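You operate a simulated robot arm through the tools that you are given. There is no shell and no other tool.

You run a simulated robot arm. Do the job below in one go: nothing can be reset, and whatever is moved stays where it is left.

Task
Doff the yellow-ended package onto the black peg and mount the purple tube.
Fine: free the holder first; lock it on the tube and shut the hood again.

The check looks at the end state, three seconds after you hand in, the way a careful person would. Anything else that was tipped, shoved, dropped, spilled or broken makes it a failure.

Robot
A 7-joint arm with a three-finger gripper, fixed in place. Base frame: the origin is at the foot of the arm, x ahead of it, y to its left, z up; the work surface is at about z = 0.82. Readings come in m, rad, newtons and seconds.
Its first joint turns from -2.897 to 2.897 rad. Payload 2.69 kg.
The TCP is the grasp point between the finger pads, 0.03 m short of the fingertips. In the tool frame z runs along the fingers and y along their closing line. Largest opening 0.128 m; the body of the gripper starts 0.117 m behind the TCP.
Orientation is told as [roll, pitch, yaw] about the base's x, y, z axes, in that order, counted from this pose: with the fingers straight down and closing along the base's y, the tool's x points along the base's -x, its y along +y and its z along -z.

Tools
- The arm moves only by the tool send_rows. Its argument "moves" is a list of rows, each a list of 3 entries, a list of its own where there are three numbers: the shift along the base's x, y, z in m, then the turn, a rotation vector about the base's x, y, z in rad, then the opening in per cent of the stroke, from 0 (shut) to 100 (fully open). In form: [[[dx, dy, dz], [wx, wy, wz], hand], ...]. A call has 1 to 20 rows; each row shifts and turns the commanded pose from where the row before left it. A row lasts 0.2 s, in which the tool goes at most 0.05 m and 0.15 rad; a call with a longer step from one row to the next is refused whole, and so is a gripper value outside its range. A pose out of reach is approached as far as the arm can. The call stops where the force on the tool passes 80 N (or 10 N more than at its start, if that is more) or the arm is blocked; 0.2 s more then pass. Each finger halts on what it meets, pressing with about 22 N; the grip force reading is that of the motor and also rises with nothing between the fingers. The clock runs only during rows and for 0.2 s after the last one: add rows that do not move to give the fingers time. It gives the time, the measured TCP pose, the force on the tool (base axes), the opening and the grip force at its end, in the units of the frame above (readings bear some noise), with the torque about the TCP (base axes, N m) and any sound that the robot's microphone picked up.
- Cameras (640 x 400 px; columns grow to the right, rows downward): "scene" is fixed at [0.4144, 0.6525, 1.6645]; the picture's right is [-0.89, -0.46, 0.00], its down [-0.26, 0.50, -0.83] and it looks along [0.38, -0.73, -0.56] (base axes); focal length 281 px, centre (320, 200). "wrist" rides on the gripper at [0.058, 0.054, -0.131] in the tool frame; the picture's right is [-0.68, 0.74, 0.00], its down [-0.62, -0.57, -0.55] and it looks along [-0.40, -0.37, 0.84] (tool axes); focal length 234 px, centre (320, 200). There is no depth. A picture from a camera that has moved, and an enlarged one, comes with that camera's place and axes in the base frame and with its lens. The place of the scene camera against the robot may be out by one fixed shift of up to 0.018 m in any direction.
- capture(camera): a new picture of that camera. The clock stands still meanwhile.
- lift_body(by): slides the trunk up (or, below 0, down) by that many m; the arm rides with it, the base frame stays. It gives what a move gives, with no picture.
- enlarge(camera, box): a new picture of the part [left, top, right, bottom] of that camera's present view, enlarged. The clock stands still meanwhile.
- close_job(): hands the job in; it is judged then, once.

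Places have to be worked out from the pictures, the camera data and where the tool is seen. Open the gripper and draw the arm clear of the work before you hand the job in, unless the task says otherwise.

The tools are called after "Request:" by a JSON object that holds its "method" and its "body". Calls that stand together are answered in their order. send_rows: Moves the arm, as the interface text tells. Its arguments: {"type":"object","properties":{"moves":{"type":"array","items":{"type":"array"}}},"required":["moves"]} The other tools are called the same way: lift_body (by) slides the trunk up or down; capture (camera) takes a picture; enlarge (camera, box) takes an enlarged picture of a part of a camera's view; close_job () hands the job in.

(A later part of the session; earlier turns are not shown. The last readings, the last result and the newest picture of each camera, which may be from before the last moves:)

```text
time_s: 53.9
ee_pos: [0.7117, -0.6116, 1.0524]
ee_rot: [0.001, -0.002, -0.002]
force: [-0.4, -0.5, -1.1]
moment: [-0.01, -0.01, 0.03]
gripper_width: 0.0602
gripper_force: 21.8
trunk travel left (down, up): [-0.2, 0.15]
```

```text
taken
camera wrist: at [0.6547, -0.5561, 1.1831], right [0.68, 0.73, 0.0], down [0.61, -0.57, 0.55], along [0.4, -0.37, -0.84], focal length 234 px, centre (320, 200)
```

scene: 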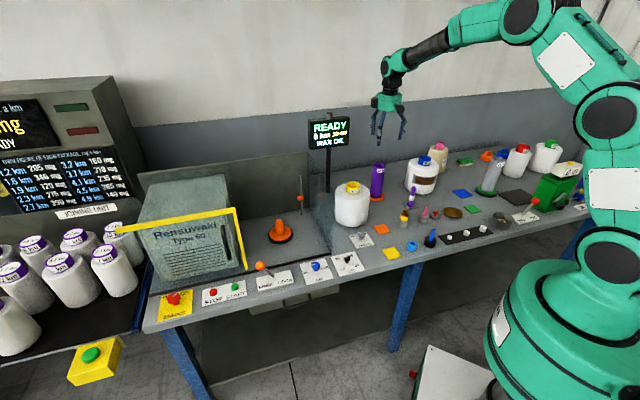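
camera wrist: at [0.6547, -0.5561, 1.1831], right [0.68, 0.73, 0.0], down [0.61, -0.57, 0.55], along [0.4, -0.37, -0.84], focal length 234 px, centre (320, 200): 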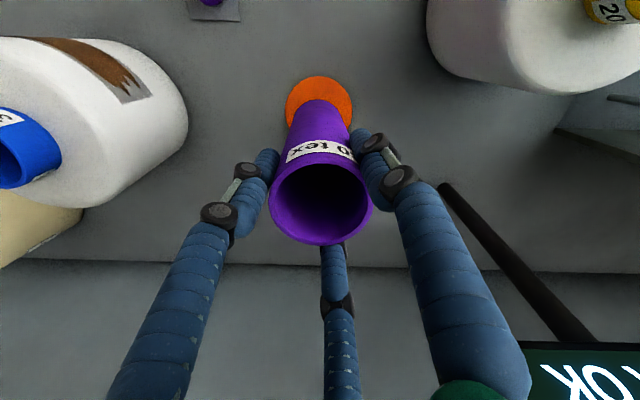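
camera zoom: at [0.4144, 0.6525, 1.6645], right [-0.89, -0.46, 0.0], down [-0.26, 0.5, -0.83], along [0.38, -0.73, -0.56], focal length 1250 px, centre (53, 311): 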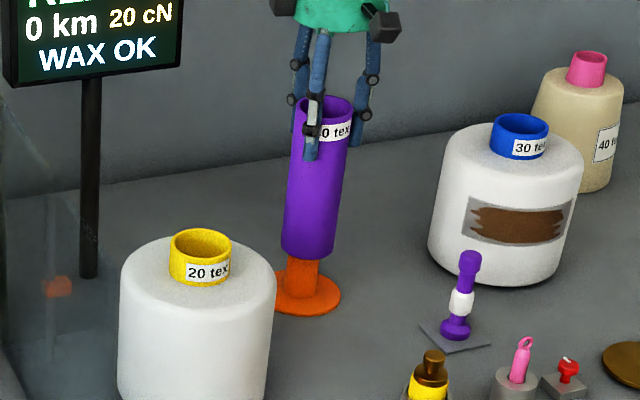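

The tube slid off its stand cleanly; the stand stays. I lift it well clear and then swing it out toward the front edge away from other items.

Request:
{"method": "send_rows", "body": {"moves": [[[0, 0, 0.03], [0, 0, 0], 30], [[0, 0, 0.035], [0, 0, 0], 30], [[0, 0, 0.035], [0, 0, 0], 30], [[0, 0, 0.035], [0, 0, 0], 30], [[0, 0, 0.03], [0, 0, 0], 30], [[-0.01, 0.0144, 0], [0, 0, 0], 30], [[-0.02, 0.0289, 0], [0, 0, 0], 30], [[-0.0222, 0.0321, 0], [0, 0, 0], 30], [[-0.0222, 0.0321, 0], [0, 0, 0], 30], [[-0.0222, 0.0321, 0], [0, 0, 0], 30], [[-0.0222, 0.0321, 0], [0, 0, 0], 30], [[-0.0222, 0.0321, 0], [0, 0, 0], 30], [[-0.0222, 0.0321, 0], [0, 0, 0], 30], [[-0.0222, 0.0321, 0], [0, 0, 0], 30], [[-0.0222, 0.0321, 0], [0, 0, 0], 30], [[-0.0222, 0.0321, 0], [0, 0, 0], 30], [[-0.0222, 0.0321, 0], [0, 0, 0], 30]]}}

Request:
{"method": "capture", "body": {"camera": "scene"}}

```text
time_s: 57.5
ee_pos: [0.459, -0.2444, 1.2157]
ee_rot: [0.001, -0.002, 0.0]
force: [0.8, -0.8, -0.1]
moment: [0.06, 0.03, 0.0]
gripper_width: 0.0601
gripper_force: 22.2
trunk travel left (down, up): [-0.2, 0.15]
```

```text
taken
```

scene: 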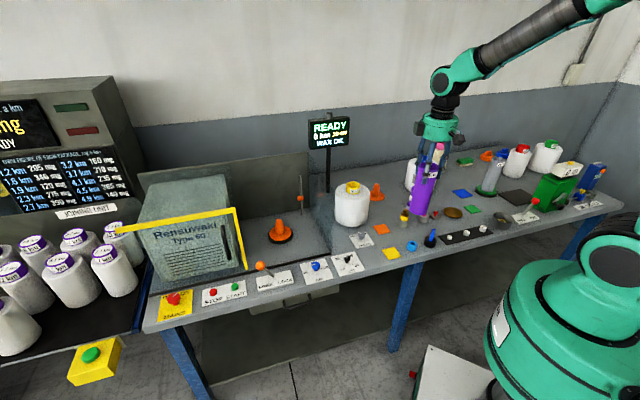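

Tube held firmly; now along the table front toward the machine opening.

Request:
{"method": "send_rows", "body": {"moves": [[[0.012, 0.0135, 0], [0, 0, 0], 30], [[0.024, 0.027, 0], [0, 0, 0], 30], [[0.024, 0.027, 0], [0, 0, 0], 30], [[0.024, 0.027, 0], [0, 0, 0], 30], [[0.024, 0.027, 0], [0, 0, 0], 30], [[0.024, 0.027, 0], [0, 0, 0], 30], [[0.024, 0.027, 0], [0, 0, 0], 30], [[0.024, 0.027, 0], [0, 0, 0], 30], [[0.024, 0.027, 0], [0, 0, 0], 30], [[0.024, 0.027, 0], [0, 0, 0], 30], [[0.024, 0.027, 0], [0, 0, 0], 30], [[0.024, 0.027, 0], [0, 0, 0], 30], [[0.024, 0.027, 0], [0, 0, 0], 30], [[0.012, 0.0135, 0], [0, 0, 0], 30]]}}

Request:
{"method": "capture", "body": {"camera": "wrist"}}

Request:
{"method": "capture", "body": {"camera": "scene"}}

```text
time_s: 60.5
ee_pos: [0.7721, 0.1065, 1.2174]
ee_rot: [0.001, -0.002, 0.0]
force: [0.3, 0.6, -0.1]
moment: [0.02, 0.05, 0.03]
gripper_width: 0.0598
gripper_force: 21.9
trunk travel left (down, up): [-0.2, 0.15]
```

```text
taken
camera wrist: at [0.7144, 0.1612, 1.3477], right [0.68, 0.73, 0.0], down [0.61, -0.57, 0.55], along [0.4, -0.37, -0.84], focal length 234 px, centre (320, 200)
```

wrist: 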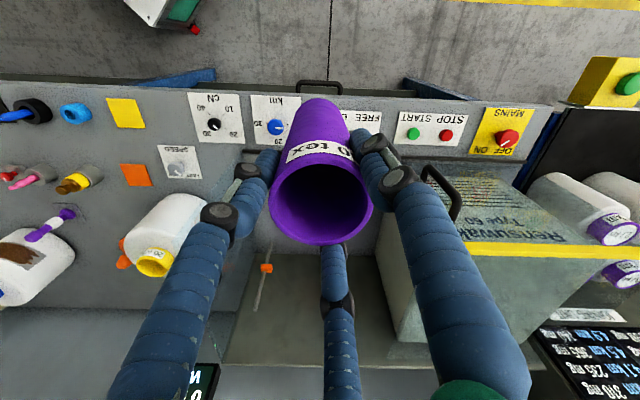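

```text
taken
```

scene: 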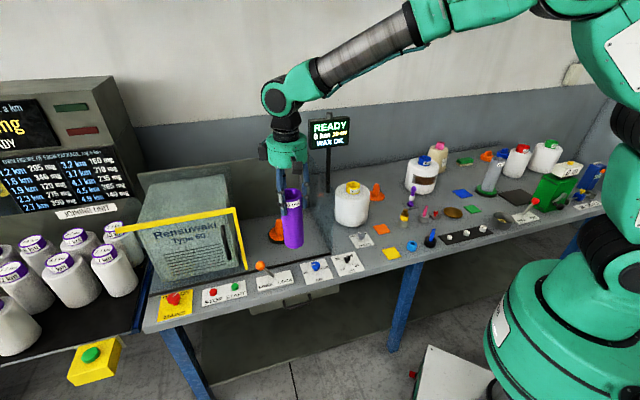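

Next I carry it straight in over the holder at (0.991, -0.114), staying high.

Request:
{"method": "send_rows", "body": {"moves": [[[0.0122, -0.0122, 0], [0, 0, 0], 30], [[0.0243, -0.0245, 0], [0, 0, 0], 30], [[0.0243, -0.0245, 0], [0, 0, 0], 30], [[0.0243, -0.0245, 0], [0, 0, 0], 30], [[0.0243, -0.0245, 0], [0, 0, 0], 30], [[0.0243, -0.0245, 0], [0, 0, 0], 30], [[0.0243, -0.0245, 0], [0, 0, 0], 30], [[0.0243, -0.0245, 0], [0, 0, 0], 30], [[0.0243, -0.0245, 0], [0, 0, 0], 30], [[0.0123, -0.0123, 0], [0, 0, 0], 30], [[0, 0, 0], [0, 0, 0], 30]]}}

Request:
{"method": "enlarge", "body": {"camera": "scene", "box": [235, 140, 335, 260]}}

Request:
{"method": "capture", "body": {"camera": "wrist"}}

```text
time_s: 62.9
ee_pos: [0.9915, -0.1158, 1.2175]
ee_rot: [-0.001, -0.002, -0.001]
force: [-0.1, 0.7, -0.1]
moment: [0.02, 0.01, -0.02]
gripper_width: 0.0597
gripper_force: 21.5
trunk travel left (down, up): [-0.2, 0.15]
```

```text
3.33 times, centred on (285, 200) of scene
camera zoom: at [0.4144, 0.6525, 1.6645], right [-0.89, -0.46, 0.0], down [-0.26, 0.5, -0.83], along [0.38, -0.73, -0.56], focal length 938 px, centre (437, 200)
```

zoom: 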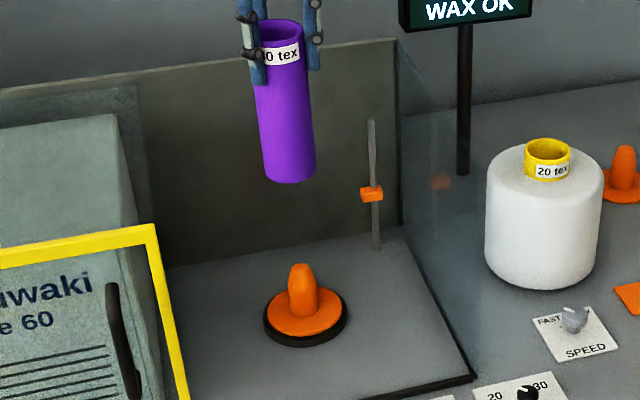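

```text
taken
camera wrist: at [0.9347, -0.0609, 1.3482], right [0.68, 0.73, 0.0], down [0.61, -0.57, 0.55], along [0.4, -0.37, -0.84], focal length 234 px, centre (320, 200)
```

wrist: 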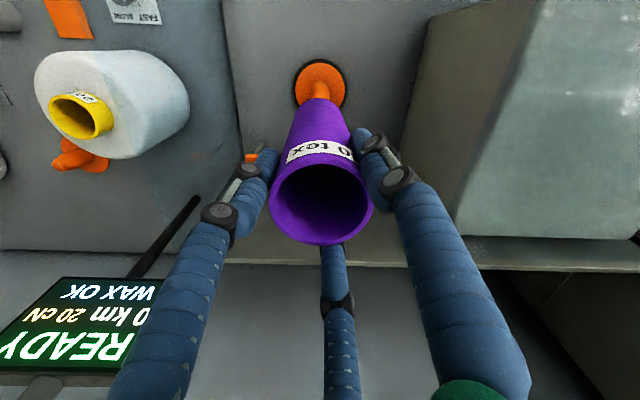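

I enlarge both views to check the tube axis against the holder.

Request:
{"method": "enlarge", "body": {"camera": "wrist", "box": [270, 40, 370, 140]}}

Request:
{"method": "enlarge", "body": {"camera": "scene", "box": [255, 185, 305, 247]}}

Request:
{"method": "enlarge", "body": {"camera": "wrist", "box": [260, 140, 380, 260]}}

```text
4.00 times, centred on (320, 90) of wrist
camera zoom: at [0.9347, -0.0609, 1.3482], right [0.68, 0.73, 0.0], down [0.61, -0.57, 0.55], along [0.4, -0.37, -0.84], focal length 937 px, centre (320, 640)
```

zoom: 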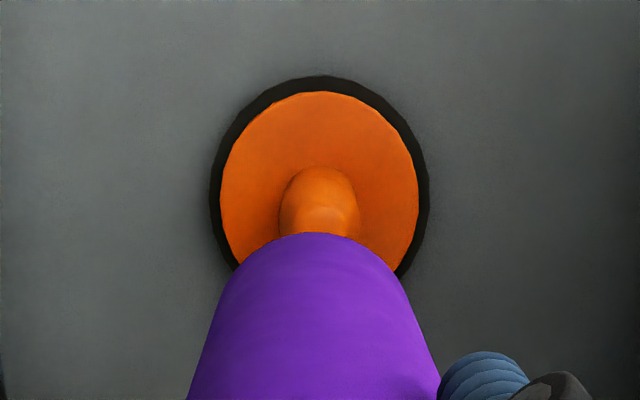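

```text
6.45 times, centred on (280, 216) of scene
camera zoom: at [0.4144, 0.6525, 1.6645], right [-0.89, -0.46, 0.0], down [-0.26, 0.5, -0.83], along [0.38, -0.73, -0.56], focal length 1814 px, centre (578, 97)
```

zoom: 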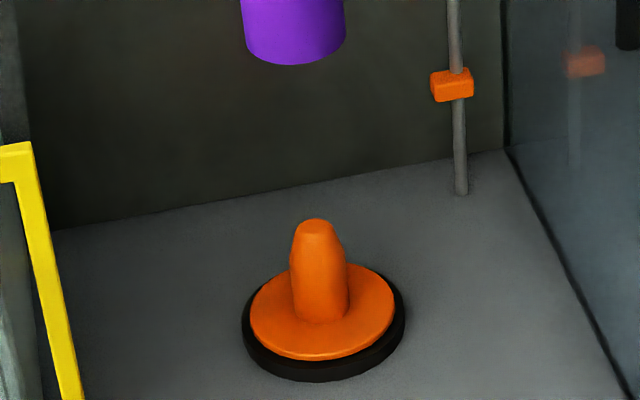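

```text
3.33 times, centred on (320, 200) of wrist
camera zoom: at [0.9347, -0.0609, 1.3482], right [0.68, 0.73, 0.0], down [0.61, -0.57, 0.55], along [0.4, -0.37, -0.84], focal length 781 px, centre (320, 200)
```

zoom: 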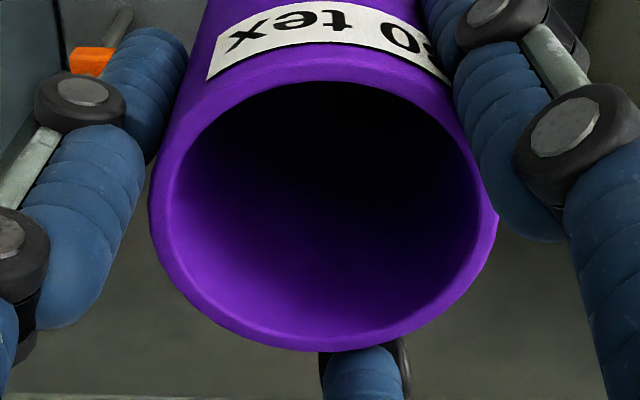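

Laterally the tube lines up; in depth I need a finer check, so I enlarge the purple rim in the scene view as a calibration reference.

Request:
{"method": "enlarge", "body": {"camera": "scene", "box": [255, 135, 300, 165]}}

Request:
{"method": "enlarge", "body": {"camera": "scene", "box": [255, 175, 300, 205]}}

Request:
{"method": "enlarge", "body": {"camera": "scene", "box": [330, 175, 375, 235]}}

```text
13.33 times, centred on (278, 150) of scene
camera zoom: at [0.4144, 0.6525, 1.6645], right [-0.89, -0.46, 0.0], down [-0.26, 0.5, -0.83], along [0.38, -0.73, -0.56], focal length 3750 px, centre (887, 867)
```

zoom: 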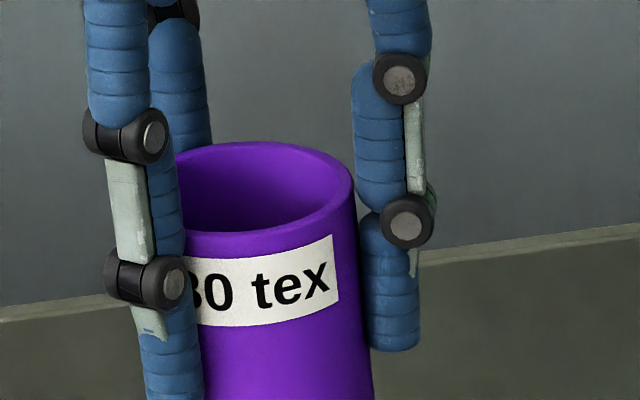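

```text
13.33 times, centred on (278, 190) of scene
camera zoom: at [0.4144, 0.6525, 1.6645], right [-0.89, -0.46, 0.0], down [-0.26, 0.5, -0.83], along [0.38, -0.73, -0.56], focal length 3750 px, centre (887, 333)
```

zoom: 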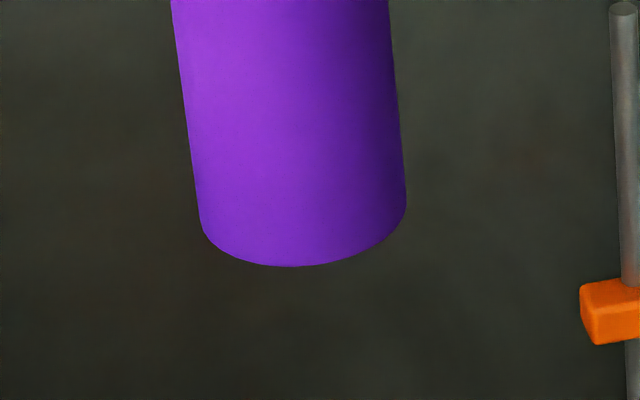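

```text
6.67 times, centred on (352, 205) of scene
camera zoom: at [0.4144, 0.6525, 1.6645], right [-0.89, -0.46, 0.0], down [-0.26, 0.5, -0.83], along [0.38, -0.73, -0.56], focal length 1875 px, centre (103, 167)
```

zoom: 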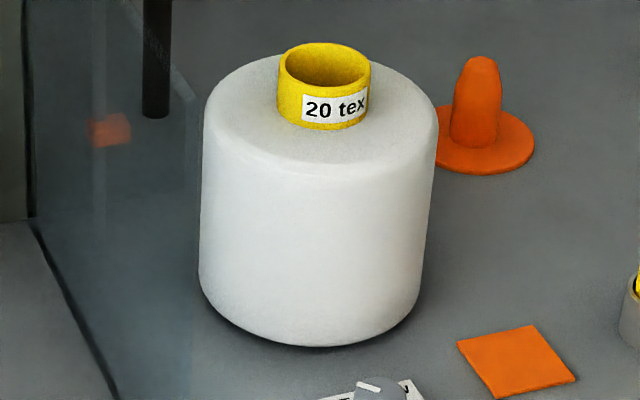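

Cross-checking, the holder's stub seems ~6 mm nearer the table front than the tube axis. I shift by that, lower to just above the stub, and re-measure.

Request:
{"method": "send_rows", "body": {"moves": [[[-0.005, 0.0035, -0.01], [0, 0, 0], 30], [[0, 0, -0.03], [0, 0, 0], 30], [[0, 0, -0.03], [0, 0, 0], 30], [[0, 0, -0.03], [0, 0, 0], 30], [[0, 0, -0.02], [0, 0, 0], 30], [[0, 0, 0], [0, 0, 0], 30]]}}

Request:
{"method": "enlarge", "body": {"camera": "wrist", "box": [270, 30, 370, 130]}}

Request:
{"method": "enlarge", "body": {"camera": "scene", "box": [255, 185, 305, 247]}}

```text
time_s: 64.3
ee_pos: [0.9855, -0.1111, 1.0981]
ee_rot: [-0.002, -0.001, -0.002]
force: [0.2, 0.4, -0.9]
moment: [0.0, 0.01, -0.04]
gripper_width: 0.0597
gripper_force: 22.1
trunk travel left (down, up): [-0.2, 0.15]
```

```text
4.00 times, centred on (320, 80) of wrist
camera zoom: at [0.9285, -0.0564, 1.2282], right [0.68, 0.73, 0.0], down [0.61, -0.57, 0.55], along [0.4, -0.37, -0.84], focal length 937 px, centre (320, 680)
```

zoom: 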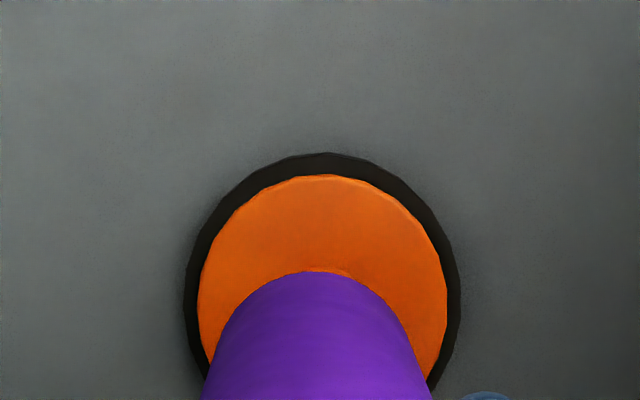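

```text
6.45 times, centred on (280, 216) of scene
camera zoom: at [0.4144, 0.6525, 1.6645], right [-0.89, -0.46, 0.0], down [-0.26, 0.5, -0.83], along [0.38, -0.73, -0.56], focal length 1814 px, centre (578, 97)
```

zoom: 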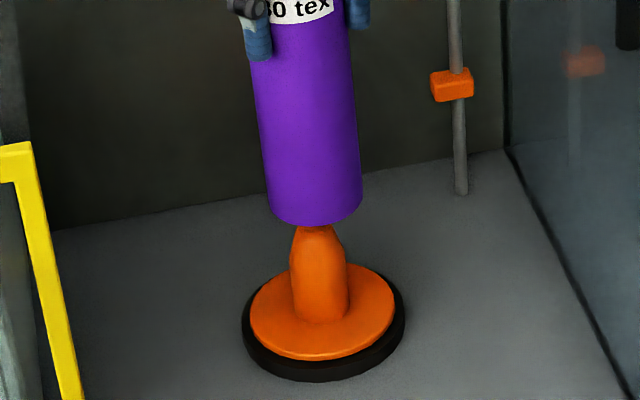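

Now the tube is centred over the holder in both views within ~2 mm. I lower slowly onto the stub.

Request:
{"method": "send_rows", "body": {"moves": [[[0.001, 0.0005, -0.008], [0, 0, 0], 30], [[0, 0, -0.008], [0, 0, 0], 30], [[0, 0, -0.008], [0, 0, 0], 30], [[0, 0, -0.008], [0, 0, 0], 30], [[0, 0, -0.008], [0, 0, 0], 30]]}}

Request:
{"method": "enlarge", "body": {"camera": "scene", "box": [255, 185, 305, 247]}}

```text
time_s: 65.5
ee_pos: [0.9866, -0.1114, 1.0572]
ee_rot: [0.0, -0.002, -0.001]
force: [1.0, -0.3, -0.2]
moment: [0.03, -0.02, 0.01]
gripper_width: 0.0596
gripper_force: 21.8
trunk travel left (down, up): [-0.2, 0.15]
```

```text
6.45 times, centred on (280, 216) of scene
camera zoom: at [0.4144, 0.6525, 1.6645], right [-0.89, -0.46, 0.0], down [-0.26, 0.5, -0.83], along [0.38, -0.73, -0.56], focal length 1814 px, centre (578, 97)
```

zoom: 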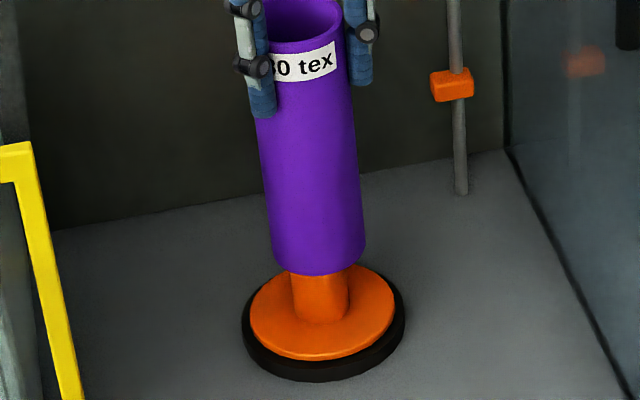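

The tube is sliding over the stub with no contact force. Continue down.

Request:
{"method": "send_rows", "body": {"moves": [[[0, 0, -0.008], [0, 0, 0], 30], [[0, 0, -0.008], [0, 0, 0], 30], [[0, 0, -0.008], [0, 0, 0], 30], [[0, 0, -0.008], [0, 0, 0], 30], [[0, 0, -0.005], [0, 0, 0], 30]]}}

Request:
{"method": "enlarge", "body": {"camera": "scene", "box": [255, 185, 305, 247]}}

```text
time_s: 66.7
ee_pos: [0.9868, -0.1106, 1.0201]
ee_rot: [0.0, -0.001, -0.002]
force: [-0.2, -0.3, -0.3]
moment: [-0.05, -0.01, 0.02]
gripper_width: 0.0598
gripper_force: 21.8
trunk travel left (down, up): [-0.2, 0.15]
```

```text
6.45 times, centred on (280, 216) of scene
camera zoom: at [0.4144, 0.6525, 1.6645], right [-0.89, -0.46, 0.0], down [-0.26, 0.5, -0.83], along [0.38, -0.73, -0.56], focal length 1814 px, centre (578, 97)
```

zoom: 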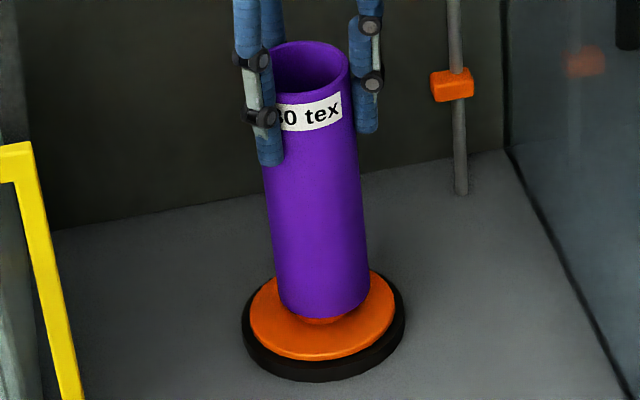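

Nearly seated. I lower in 4 mm steps until the force shows contact with the holder flange.

Request:
{"method": "send_rows", "body": {"moves": [[[0, 0, -0.004], [0, 0, 0], 30], [[0, 0, -0.004], [0, 0, 0], 30], [[0, 0, -0.003], [0, 0, 0], 30]]}}

```text
time_s: 67.5
ee_pos: [0.9873, -0.1113, 1.0085]
ee_rot: [-0.001, -0.003, -0.001]
force: [-0.1, -0.5, -0.4]
moment: [-0.01, -0.01, -0.02]
gripper_width: 0.0598
gripper_force: 22.0
trunk travel left (down, up): [-0.2, 0.15]
```

Request:
{"method": "send_rows", "body": {"moves": [[[0, 0, -0.003], [0, 0, 0], 30], [[0, 0, -0.003], [0, 0, 0], 30]]}}

Request:
{"method": "enlarge", "body": {"camera": "scene", "box": [255, 185, 305, 247]}}

```text
time_s: 68.1
ee_pos: [0.9874, -0.1119, 1.0028]
ee_rot: [-0.001, -0.002, -0.003]
force: [0.4, 0.4, 0.5]
moment: [0.04, -0.01, -0.03]
gripper_width: 0.0596
gripper_force: 22.3
trunk travel left (down, up): [-0.2, 0.15]
```

```text
6.45 times, centred on (280, 216) of scene
camera zoom: at [0.4144, 0.6525, 1.6645], right [-0.89, -0.46, 0.0], down [-0.26, 0.5, -0.83], along [0.38, -0.73, -0.56], focal length 1814 px, centre (578, 97)
```

zoom: 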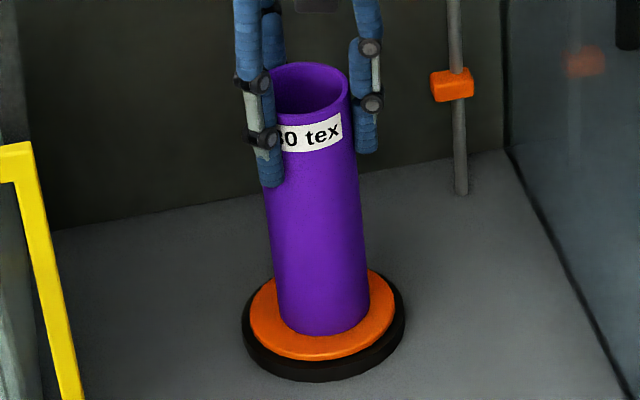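

Still no contact (0.5 N). A few more millimetres.

Request:
{"method": "send_rows", "body": {"moves": [[[0, 0, -0.002], [0, 0, 0], 30], [[0, 0, -0.002], [0, 0, 0], 30]]}}

```text
time_s: 68.7
ee_pos: [0.987, -0.1123, 1.0023]
ee_rot: [0.0, -0.007, -0.001]
force: [0.9, -2.9, 18.3]
moment: [0.15, -0.02, 0.02]
gripper_width: 0.0598
gripper_force: 22.1
trunk travel left (down, up): [-0.2, 0.15]
```

The tube is seated (18 N reaction). I ease the preload and open the fingers.

Request:
{"method": "send_rows", "body": {"moves": [[[0, 0, 0.003], [0, 0, 0], 30], [[0, 0, 0], [0, 0, 0], 50], [[0, 0, 0], [0, 0, 0], 65], [[0, 0, 0], [0, 0, 0], 85], [[0, 0, 0], [0, 0, 0], 100], [[0, 0, 0], [0, 0, 0], 100]]}}

Request:
{"method": "capture", "body": {"camera": "wrist"}}

Request:
{"method": "enlarge", "body": {"camera": "scene", "box": [245, 165, 315, 247]}}

```text
time_s: 70.1
ee_pos: [0.9865, -0.1107, 1.0016]
ee_rot: [-0.001, -0.002, 0.001]
force: [1.0, -0.7, 0.0]
moment: [0.03, -0.01, 0.0]
gripper_width: 0.1279
gripper_force: 0.1
trunk travel left (down, up): [-0.2, 0.15]
```

```text
taken
camera wrist: at [0.9291, -0.0559, 1.1327], right [0.68, 0.73, 0.0], down [0.61, -0.57, 0.55], along [0.4, -0.37, -0.84], focal length 234 px, centre (320, 200)
```

wrist: 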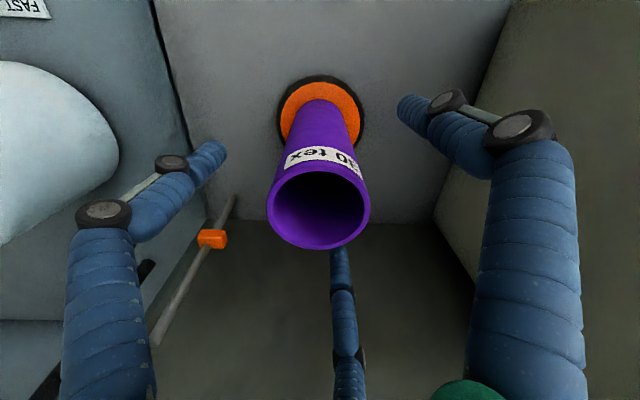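

```text
4.88 times, centred on (280, 206) of scene
camera zoom: at [0.4144, 0.6525, 1.6645], right [-0.89, -0.46, 0.0], down [-0.26, 0.5, -0.83], along [0.38, -0.73, -0.56], focal length 1372 px, centre (515, 171)
```

zoom: 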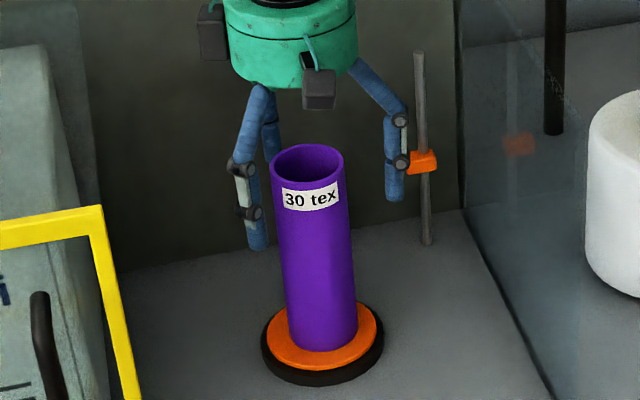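

The purple tube is seated on the holder. I rise straight up, then turn the tool (yaw -45°, slight lean) and go to the FREE side of the lever.

Request:
{"method": "send_rows", "body": {"moves": [[[0, 0, 0.02], [0, 0, 0], 100], [[0, 0, 0.04], [0, 0, 0], 100], [[0, 0, 0.04], [0, 0, 0], 100], [[0, 0, 0.045], [0, 0, 0], 100], [[0, 0, 0.045], [0, 0, 0], 100], [[0, 0, 0.045], [0, 0, 0], 100], [[-0.0228, 0.0351, 0], [0, 0, -0.131], 80], [[-0.0228, 0.0351, 0], [0, 0, -0.131], 50], [[-0.0228, 0.0351, 0], [0, 0, -0.131], 20], [[-0.0228, 0.0351, 0], [0, 0, -0.131], 0], [[-0.0228, 0.0351, 0], [0, 0, -0.131], 0], [[-0.0228, 0.0351, 0], [0, 0, -0.131], 0], [[0.01, 0.01, 0], [-0.0707, -0.0707, 0], 0], [[0.01, 0.01, 0], [-0.0707, -0.0707, 0], 0], [[0.01, 0.01, 0], [-0.0707, -0.0707, 0], 0]]}}

Request:
{"method": "capture", "body": {"camera": "wrist"}}

Request:
{"method": "capture", "body": {"camera": "scene"}}

```text
time_s: 73.3
ee_pos: [0.8808, 0.1297, 1.2383]
ee_rot: [0.002, -0.304, -0.788]
force: [-0.2, 0.3, -0.4]
moment: [-0.01, 0.01, -0.03]
gripper_width: 0.0021
gripper_force: 22.3
trunk travel left (down, up): [-0.2, 0.15]
```

```text
taken
camera wrist: at [0.8527, 0.2359, 1.3455], right [0.98, 0.06, 0.2], down [-0.1, -0.7, 0.71], along [0.19, -0.71, -0.68], focal length 234 px, centre (320, 200)
```

wrist: 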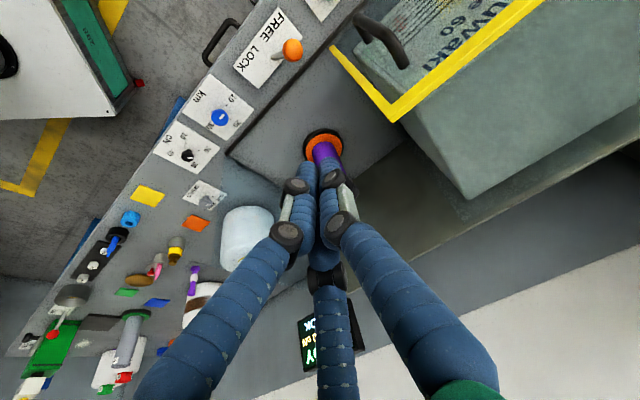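

```text
taken
```

scene: 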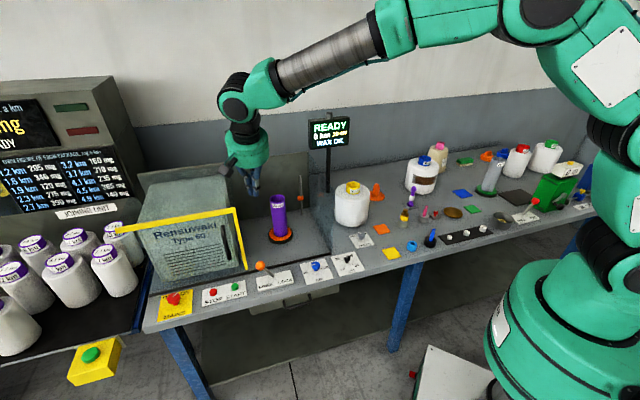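

The lever knob (FREE) is at about s=0.733 → (0.903, 0.135). I move to its +s side and descend partway, then verify.

Request:
{"method": "send_rows", "body": {"moves": [[[0.0274, 0.019, 0], [0, 0, 0], 0], [[0.0274, 0.019, 0], [0, 0, 0], 0], [[0, 0, -0.04], [0, 0, 0], 0], [[0, 0, -0.04], [0, 0, 0], 0], [[0, 0, -0.04], [0, 0, 0], 0], [[0, 0, -0.04], [0, 0, 0], 0], [[0, 0, -0.04], [0, 0, 0], 0], [[0, 0, -0.03], [0, 0, 0], 0], [[0, 0, 0], [0, 0, 0], 0]]}}

Request:
{"method": "capture", "body": {"camera": "wrist"}}

Request:
{"method": "enlarge", "body": {"camera": "scene", "box": [190, 190, 310, 300]}}

```text
time_s: 75.3
ee_pos: [0.9357, 0.1671, 1.008]
ee_rot: [0.001, -0.302, -0.788]
force: [0.9, 0.0, -0.3]
moment: [0.0, 0.03, 0.02]
gripper_width: 0.0023
gripper_force: 22.1
trunk travel left (down, up): [-0.2, 0.15]
```

```text
taken
camera wrist: at [0.9083, 0.2735, 1.1151], right [0.98, 0.06, 0.2], down [-0.1, -0.7, 0.71], along [0.18, -0.71, -0.68], focal length 234 px, centre (320, 200)
```

wrist: 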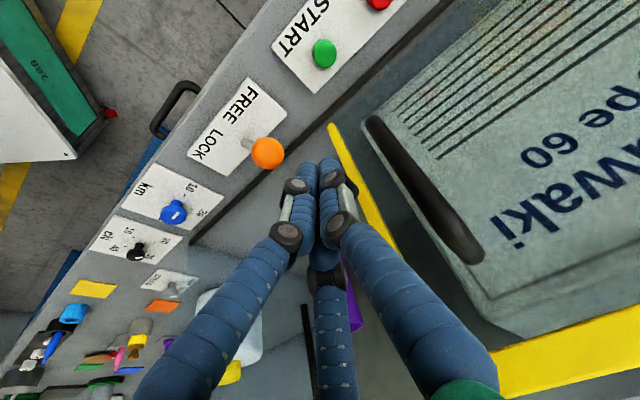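

```text
3.64 times, centred on (250, 245) of scene
camera zoom: at [0.4144, 0.6525, 1.6645], right [-0.89, -0.46, 0.0], down [-0.26, 0.5, -0.83], along [0.38, -0.73, -0.56], focal length 1023 px, centre (574, 36)
```

zoom: 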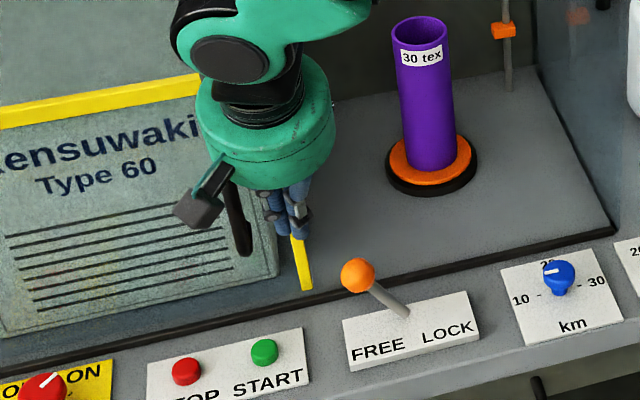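

The fingers are lined up on the FREE side. I lower beside the knob and push toward LOCK.

Request:
{"method": "send_rows", "body": {"moves": [[[0, 0, -0.03], [0, 0, 0], 0], [[0, 0, -0.03], [0, 0, 0], 0], [[0, 0, -0.031], [0, 0, 0], 0], [[-0.0071, -0.0071, 0], [0, 0, 0], 0], [[-0.0071, -0.0071, 0], [0, 0, 0], 0], [[-0.0071, -0.0071, 0], [0, 0, 0], 0], [[-0.0071, -0.0071, 0], [0, 0, 0], 0], [[-0.0071, -0.0071, 0], [0, 0, 0], 0], [[-0.0071, -0.0071, 0], [0, 0, 0], 0], [[-0.0071, -0.0071, 0], [0, 0, 0], 0], [[-0.0071, -0.0071, 0], [0, 0, 0], 0]]}}

Request:
{"method": "capture", "body": {"camera": "wrist"}}

```text
time_s: 77.7
ee_pos: [0.877, 0.1102, 0.9143]
ee_rot: [0.002, -0.303, -0.79]
force: [0.1, 1.0, 0.1]
moment: [-0.03, -0.04, 0.0]
gripper_width: 0.0024
gripper_force: 22.3
trunk travel left (down, up): [-0.2, 0.15]
```

```text
taken
camera wrist: at [0.8507, 0.2174, 1.0235], right [0.98, 0.06, 0.2], down [-0.1, -0.7, 0.71], along [0.18, -0.71, -0.68], focal length 234 px, centre (320, 200)
```

wrist: 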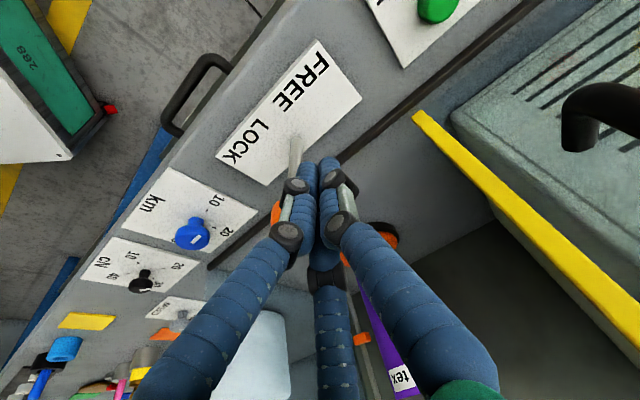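

The lever is following. I push on until it reaches its LOCK stop.

Request:
{"method": "send_rows", "body": {"moves": [[[-0.0071, -0.0071, 0], [0, 0, 0], 0], [[-0.0071, -0.0071, 0], [0, 0, 0], 0], [[-0.0035, -0.0035, 0], [0, 0, 0], 0], [[-0.0035, -0.0035, 0], [0, 0, 0], 0]]}}

Request:
{"method": "capture", "body": {"camera": "wrist"}}

```text
time_s: 78.7
ee_pos: [0.8604, 0.0926, 0.9192]
ee_rot: [0.01, -0.306, -0.789]
force: [17.9, 31.1, 7.9]
moment: [0.65, -0.41, -0.06]
gripper_width: 0.0021
gripper_force: 21.5
trunk travel left (down, up): [-0.2, 0.15]
```

```text
taken
camera wrist: at [0.8323, 0.199, 1.0268], right [0.98, 0.06, 0.21], down [-0.11, -0.7, 0.7], along [0.19, -0.71, -0.68], focal length 234 px, centre (320, 200)
```

wrist: 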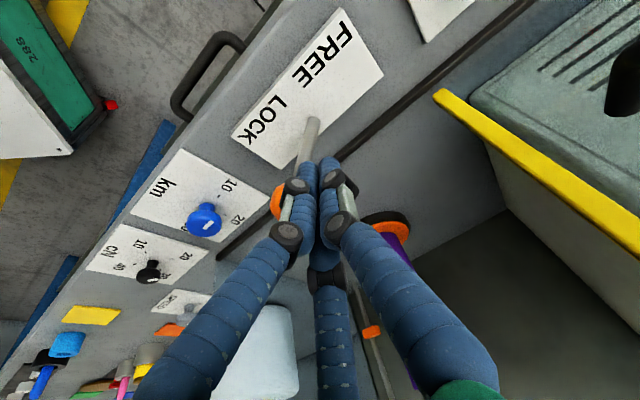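

The lever reached its LOCK end stop (about 36 N). I back off and rise to verify.

Request:
{"method": "send_rows", "body": {"moves": [[[0.0106, 0.0106, 0], [0, 0, 0], 0], [[0.0141, 0.0141, 0], [0, 0, 0], 0], [[0.0071, 0.0071, 0.02], [0, 0, 0], 0], [[0, 0, 0.04], [0, 0, 0], 0], [[0, 0, 0.04], [0, 0, 0], 0], [[0, 0, 0.04], [0, 0, 0], 0], [[0, 0, 0.04], [0, 0, 0], 0], [[0, 0, 0.04], [0, 0, 0], 0]]}}

Request:
{"method": "capture", "body": {"camera": "wrist"}}

Request:
{"method": "enlarge", "body": {"camera": "scene", "box": [190, 170, 350, 300]}}

```text
time_s: 80.5
ee_pos: [0.8894, 0.1217, 1.1373]
ee_rot: [0.003, -0.304, -0.788]
force: [0.5, 0.5, -0.2]
moment: [0.01, -0.01, 0.01]
gripper_width: 0.0022
gripper_force: 22.2
trunk travel left (down, up): [-0.2, 0.15]
```

```text
taken
camera wrist: at [0.8616, 0.2275, 1.2456], right [0.98, 0.06, 0.2], down [-0.1, -0.7, 0.71], along [0.18, -0.71, -0.68], focal length 234 px, centre (320, 200)
```

wrist: 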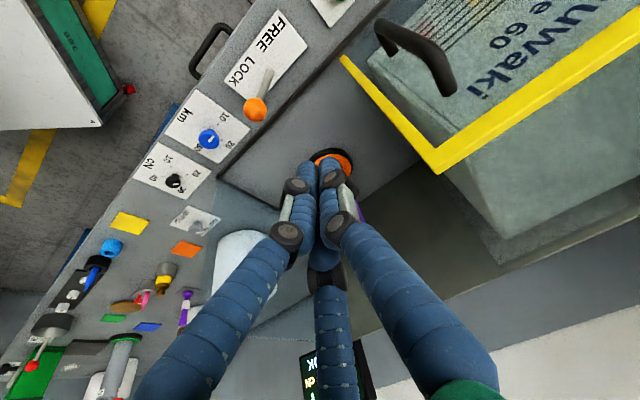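

```text
3.08 times, centred on (270, 235) of scene
camera zoom: at [0.4144, 0.6525, 1.6645], right [-0.89, -0.46, 0.0], down [-0.26, 0.5, -0.83], along [0.38, -0.73, -0.56], focal length 865 px, centre (474, 92)
```

zoom: 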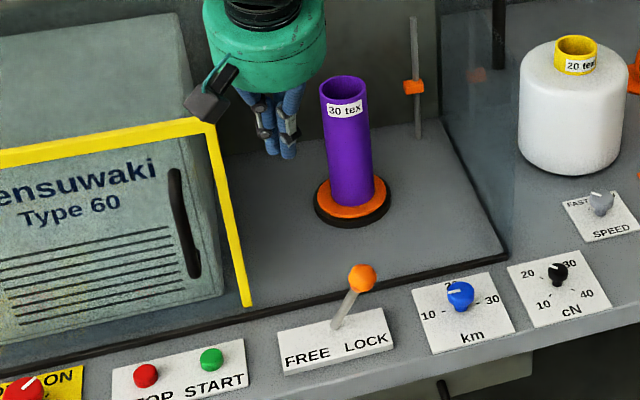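

The lever is back at its original LOCK position and the tube stands on the holder. Next I go over the hood handle (where I left it, about (0.991, 0.177)) with fingers partly open.

Request:
{"method": "send_rows", "body": {"moves": [[[0, 0, 0.035], [0, 0, 0], 0], [[0.025, 0.014, 0], [0, 0, 0], 20], [[0.026, 0.014, 0], [0, 0, 0], 40], [[0.026, 0.014, 0], [0, 0, 0], 40], [[0.0248, 0.0138, 0], [0, 0, 0], 40], [[0, 0, 0], [0, 0, 0], 40], [[0, 0, 0], [0, 0, 0], 40]]}}

Request:
{"method": "capture", "body": {"camera": "wrist"}}

Request:
{"method": "enlarge", "body": {"camera": "scene", "box": [180, 160, 280, 290]}}

```text
time_s: 82.1
ee_pos: [0.9899, 0.1778, 1.1718]
ee_rot: [0.001, -0.303, -0.789]
force: [-0.4, 0.5, 0.5]
moment: [0.04, -0.04, 0.0]
gripper_width: 0.0511
gripper_force: 0.1
trunk travel left (down, up): [-0.2, 0.15]
```

```text
taken
camera wrist: at [0.9636, 0.2832, 1.2801], right [0.98, 0.06, 0.2], down [-0.1, -0.7, 0.71], along [0.19, -0.71, -0.68], focal length 234 px, centre (320, 200)
```

wrist: 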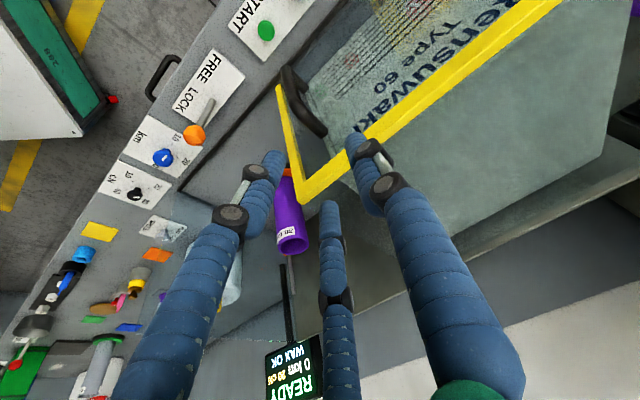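

```text
3.08 times, centred on (230, 225) of scene
camera zoom: at [0.4144, 0.6525, 1.6645], right [-0.89, -0.46, 0.0], down [-0.26, 0.5, -0.83], along [0.38, -0.73, -0.56], focal length 865 px, centre (597, 123)
```

zoom: 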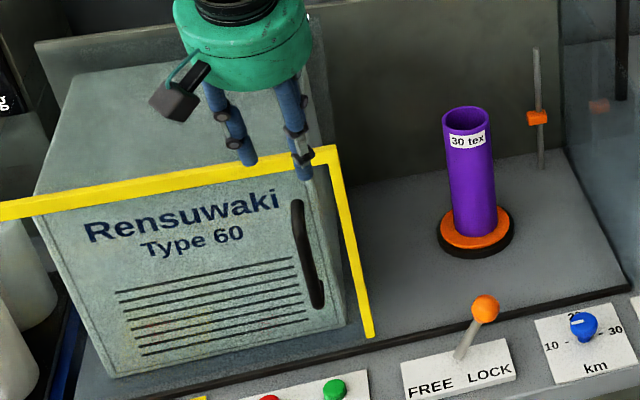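

The handle is seen in the same place between the fingers as before the first grip. I descend around it and close.

Request:
{"method": "send_rows", "body": {"moves": [[[0.001, 0.001, -0.03], [0, 0, 0], 40], [[0, 0, -0.03], [0, 0, 0], 40], [[0, 0, -0.03], [0, 0, 0], 40], [[0, 0, -0.03], [0, 0, 0], 40], [[0, 0, -0.03], [0, 0, 0], 40], [[0, 0, -0.03], [0, 0, 0], 40], [[0, 0, 0], [0, 0, 0], 15], [[0, 0, 0], [0, 0, 0], 0], [[0, 0, 0], [0, 0, 0], 0]]}}

Request:
{"method": "capture", "body": {"camera": "wrist"}}

```text
time_s: 82.7
ee_pos: [0.9994, 0.1827, 1.1402]
ee_rot: [0.032, -0.323, -0.796]
force: [5.1, 0.4, 27.3]
moment: [-1.09, -0.32, 0.42]
gripper_width: 0.059
gripper_force: 5.6
trunk travel left (down, up): [-0.2, 0.15]
stopped in row 3: the force on the tool passed its limit at 95 N (the readings are from after the stop); the commanded pose is now the measured one
```

```text
taken
camera wrist: at [0.9681, 0.2886, 1.2482], right [0.97, 0.06, 0.24], down [-0.12, -0.7, 0.7], along [0.21, -0.71, -0.68], focal length 234 px, centre (320, 200)
```

wrist: 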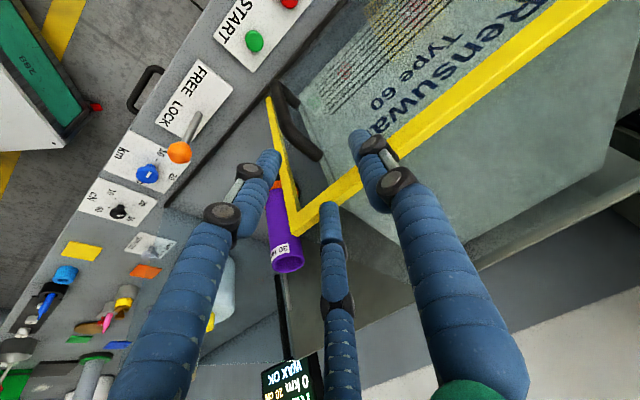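

Unexpected contact during descent (fingertips at z≈1.11). I stop and look carefully before doing anything.

Request:
{"method": "enlarge", "body": {"camera": "scene", "box": [180, 160, 280, 290]}}

Request:
{"method": "enlarge", "body": {"camera": "wrist", "box": [250, 70, 400, 250]}}

Request:
{"method": "enlarge", "body": {"camera": "scene", "box": [205, 185, 255, 225]}}

```text
3.08 times, centred on (230, 225) of scene
camera zoom: at [0.4144, 0.6525, 1.6645], right [-0.89, -0.46, 0.0], down [-0.26, 0.5, -0.83], along [0.38, -0.73, -0.56], focal length 865 px, centre (597, 123)
```

zoom: 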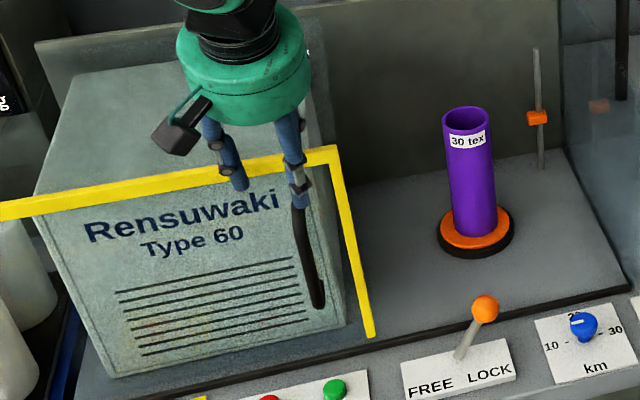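

```text
2.22 times, centred on (325, 160) of wrist
camera zoom: at [0.9681, 0.2886, 1.2482], right [0.97, 0.06, 0.24], down [-0.12, -0.7, 0.7], along [0.21, -0.71, -0.68], focal length 520 px, centre (309, 289)
```

zoom: 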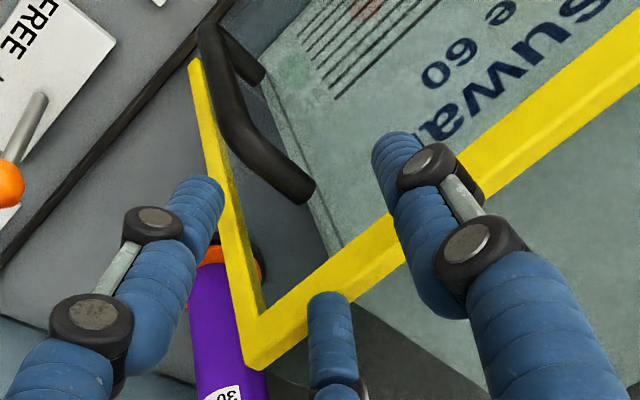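

```text
10.00 times, centred on (230, 205) of scene
camera zoom: at [0.4144, 0.6525, 1.6645], right [-0.89, -0.46, 0.0], down [-0.26, 0.5, -0.83], along [0.38, -0.73, -0.56], focal length 2812 px, centre (1220, 150)
```

zoom: 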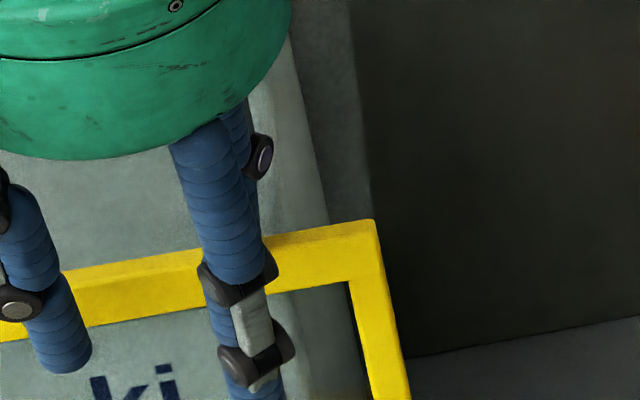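

The moment reading shows something on the hand touched the hood's top bar about 3 cm to the +d side of the TCP. I lift off straight up and check that nothing was displaced; then I'll push the handle with closed fingers instead of straddling it.

Request:
{"method": "send_rows", "body": {"moves": [[[0, 0, 0.01], [0, 0, 0], 40], [[0, 0, 0.03], [0, 0, 0], 40], [[0, 0, 0.04], [0, 0, 0], 40], [[-0.005, 0.005, 0.02], [0, 0, 0], 20], [[-0.005, 0.005, 0], [0, 0, 0], 0], [[0, 0, 0], [0, 0, 0], 0]]}}

Request:
{"method": "capture", "body": {"camera": "wrist"}}

Request:
{"method": "capture", "body": {"camera": "scene"}}

```text
time_s: 84.1
ee_pos: [0.9883, 0.1951, 1.2324]
ee_rot: [0.022, -0.315, -0.792]
force: [-1.0, -0.9, 0.0]
moment: [-0.02, 0.03, 0.03]
gripper_width: 0.0024
gripper_force: 22.2
trunk travel left (down, up): [-0.2, 0.15]
```

```text
taken
camera wrist: at [0.9579, 0.2998, 1.34], right [0.97, 0.06, 0.22], down [-0.12, -0.7, 0.7], along [0.2, -0.71, -0.68], focal length 234 px, centre (320, 200)
```

wrist: 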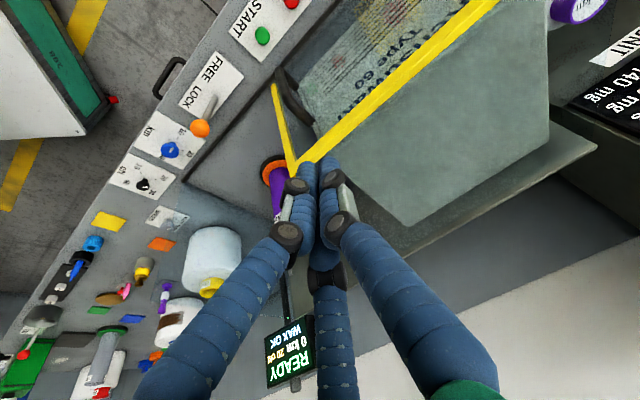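

```text
taken
```

scene: 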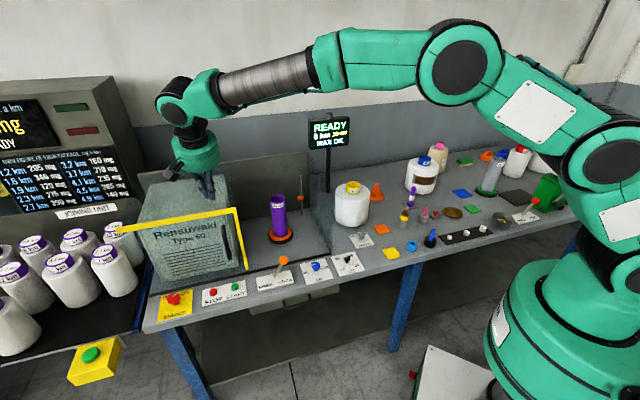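

Nothing was displaced. I now test whether the closed fingers can reach the far (+s) side of the handle, still above everything.

Request:
{"method": "send_rows", "body": {"moves": [[[0.009, 0.009, -0.02], [-0.01, 0.005, 0], 0], [[0.009, 0.009, -0.02], [-0.01, 0.005, 0], 0], [[0, 0, 0], [0, 0, 0], 0], [[0, 0, 0], [0, 0, 0], 0]]}}

Request:
{"method": "capture", "body": {"camera": "wrist"}}

```text
time_s: 85.1
ee_pos: [1.0047, 0.2108, 1.1923]
ee_rot: [-0.002, -0.321, -0.785]
force: [0.1, -0.6, 0.3]
moment: [0.04, 0.01, 0.0]
gripper_width: 0.0027
gripper_force: 22.0
trunk travel left (down, up): [-0.2, 0.15]
```

```text
taken
camera wrist: at [0.9761, 0.3181, 1.2982], right [0.97, 0.07, 0.21], down [-0.11, -0.69, 0.72], along [0.2, -0.72, -0.66], focal length 234 px, centre (320, 200)
```

wrist: 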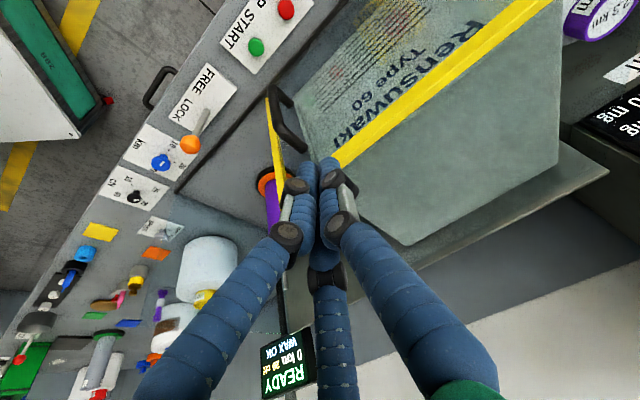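

Reach is fine there. I enlarge to confirm where the handle bar is relative to the closed fingertips.

Request:
{"method": "enlarge", "body": {"camera": "wrist", "box": [240, 70, 380, 210]}}

Request:
{"method": "enlarge", "body": {"camera": "scene", "box": [180, 160, 270, 280]}}

```text
2.86 times, centred on (310, 140) of wrist
camera zoom: at [0.9761, 0.3181, 1.2982], right [0.97, 0.07, 0.21], down [-0.11, -0.69, 0.72], along [0.2, -0.72, -0.66], focal length 669 px, centre (349, 371)
```

zoom: 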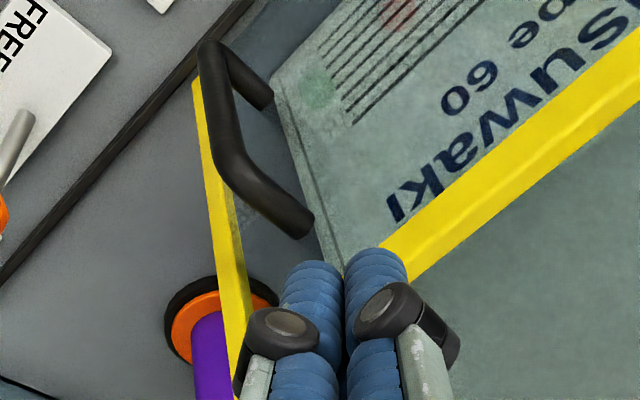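

```text
3.33 times, centred on (225, 220) of scene
camera zoom: at [0.4144, 0.6525, 1.6645], right [-0.89, -0.46, 0.0], down [-0.26, 0.5, -0.83], along [0.38, -0.73, -0.56], focal length 938 px, centre (637, 133)
```

zoom: 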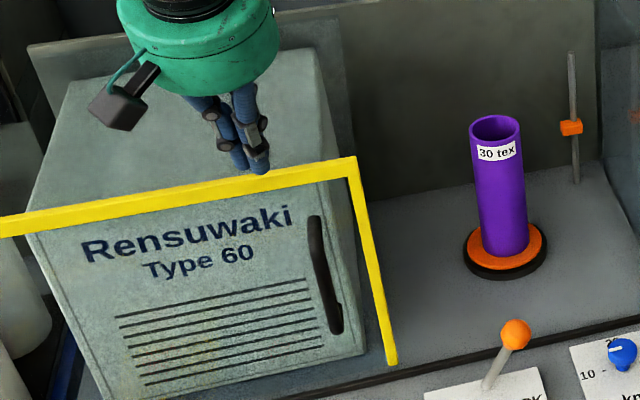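

The handle bar is at about s=0.826, the fingers at s=0.860, clear of bar and frame. I descend slowly behind (+s side of) the handle.

Request:
{"method": "send_rows", "body": {"moves": [[[0, 0, -0.015], [0, 0, 0], 0], [[0, 0, -0.015], [0, 0, 0], 0], [[0, 0, -0.015], [0, 0, 0], 0], [[0, 0, -0.015], [0, 0, 0], 0], [[0, 0, -0.015], [0, 0, 0], 0], [[0, 0, -0.015], [0, 0, 0], 0]]}}

Request:
{"method": "capture", "body": {"camera": "wrist"}}

```text
time_s: 86.5
ee_pos: [1.0064, 0.212, 1.1012]
ee_rot: [0.002, -0.324, -0.785]
force: [0.3, -0.2, -0.1]
moment: [0.01, -0.06, 0.04]
gripper_width: 0.0023
gripper_force: 22.1
trunk travel left (down, up): [-0.2, 0.15]
```

```text
taken
camera wrist: at [0.9774, 0.3192, 1.2069], right [0.97, 0.07, 0.21], down [-0.11, -0.69, 0.72], along [0.19, -0.72, -0.66], focal length 234 px, centre (320, 200)
```

wrist: 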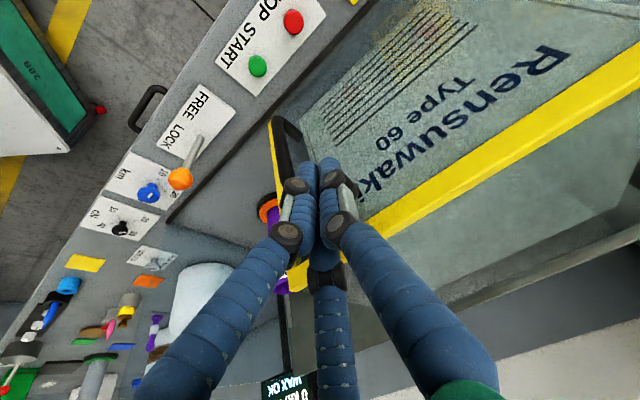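

No contact; the fingertips are past the bar, on the far side of the handle. I continue down to handle mid-height.

Request:
{"method": "send_rows", "body": {"moves": [[[0, 0, -0.015], [0, 0, 0], 0], [[0, 0, -0.015], [0, 0, 0], 0], [[0, 0, -0.015], [0, 0, 0], 0], [[0, 0, -0.015], [0, 0, 0], 0], [[0, 0, -0.015], [0, 0, 0], 0], [[0, 0, -0.015], [0, 0, 0], 0], [[0, 0, -0.015], [0, 0, 0], 0]]}}

Request:
{"method": "capture", "body": {"camera": "wrist"}}

Request:
{"method": "enlarge", "body": {"camera": "scene", "box": [180, 160, 270, 280]}}

```text
time_s: 88.1
ee_pos: [1.0048, 0.2123, 0.9951]
ee_rot: [-0.002, -0.322, -0.786]
force: [-0.1, 0.2, 0.3]
moment: [0.02, -0.02, 0.01]
gripper_width: 0.0022
gripper_force: 22.3
trunk travel left (down, up): [-0.2, 0.15]
```

```text
taken
camera wrist: at [0.976, 0.3189, 1.1015], right [0.97, 0.07, 0.21], down [-0.11, -0.69, 0.72], along [0.2, -0.72, -0.66], focal length 234 px, centre (320, 200)
```

wrist: 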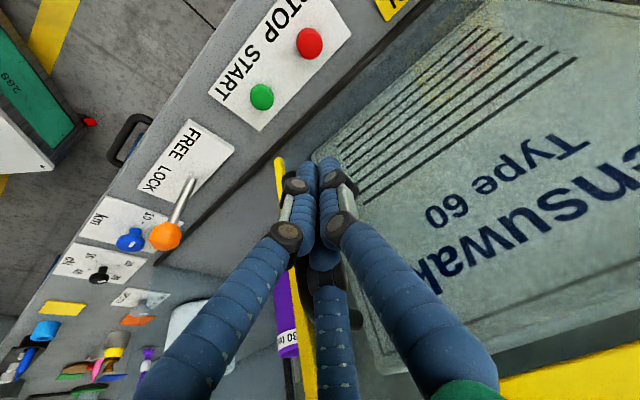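

```text
3.33 times, centred on (225, 220) of scene
camera zoom: at [0.4144, 0.6525, 1.6645], right [-0.89, -0.46, 0.0], down [-0.26, 0.5, -0.83], along [0.38, -0.73, -0.56], focal length 938 px, centre (637, 133)
```

zoom: 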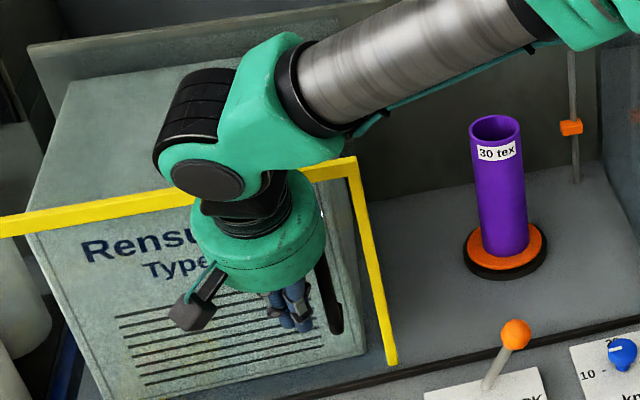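

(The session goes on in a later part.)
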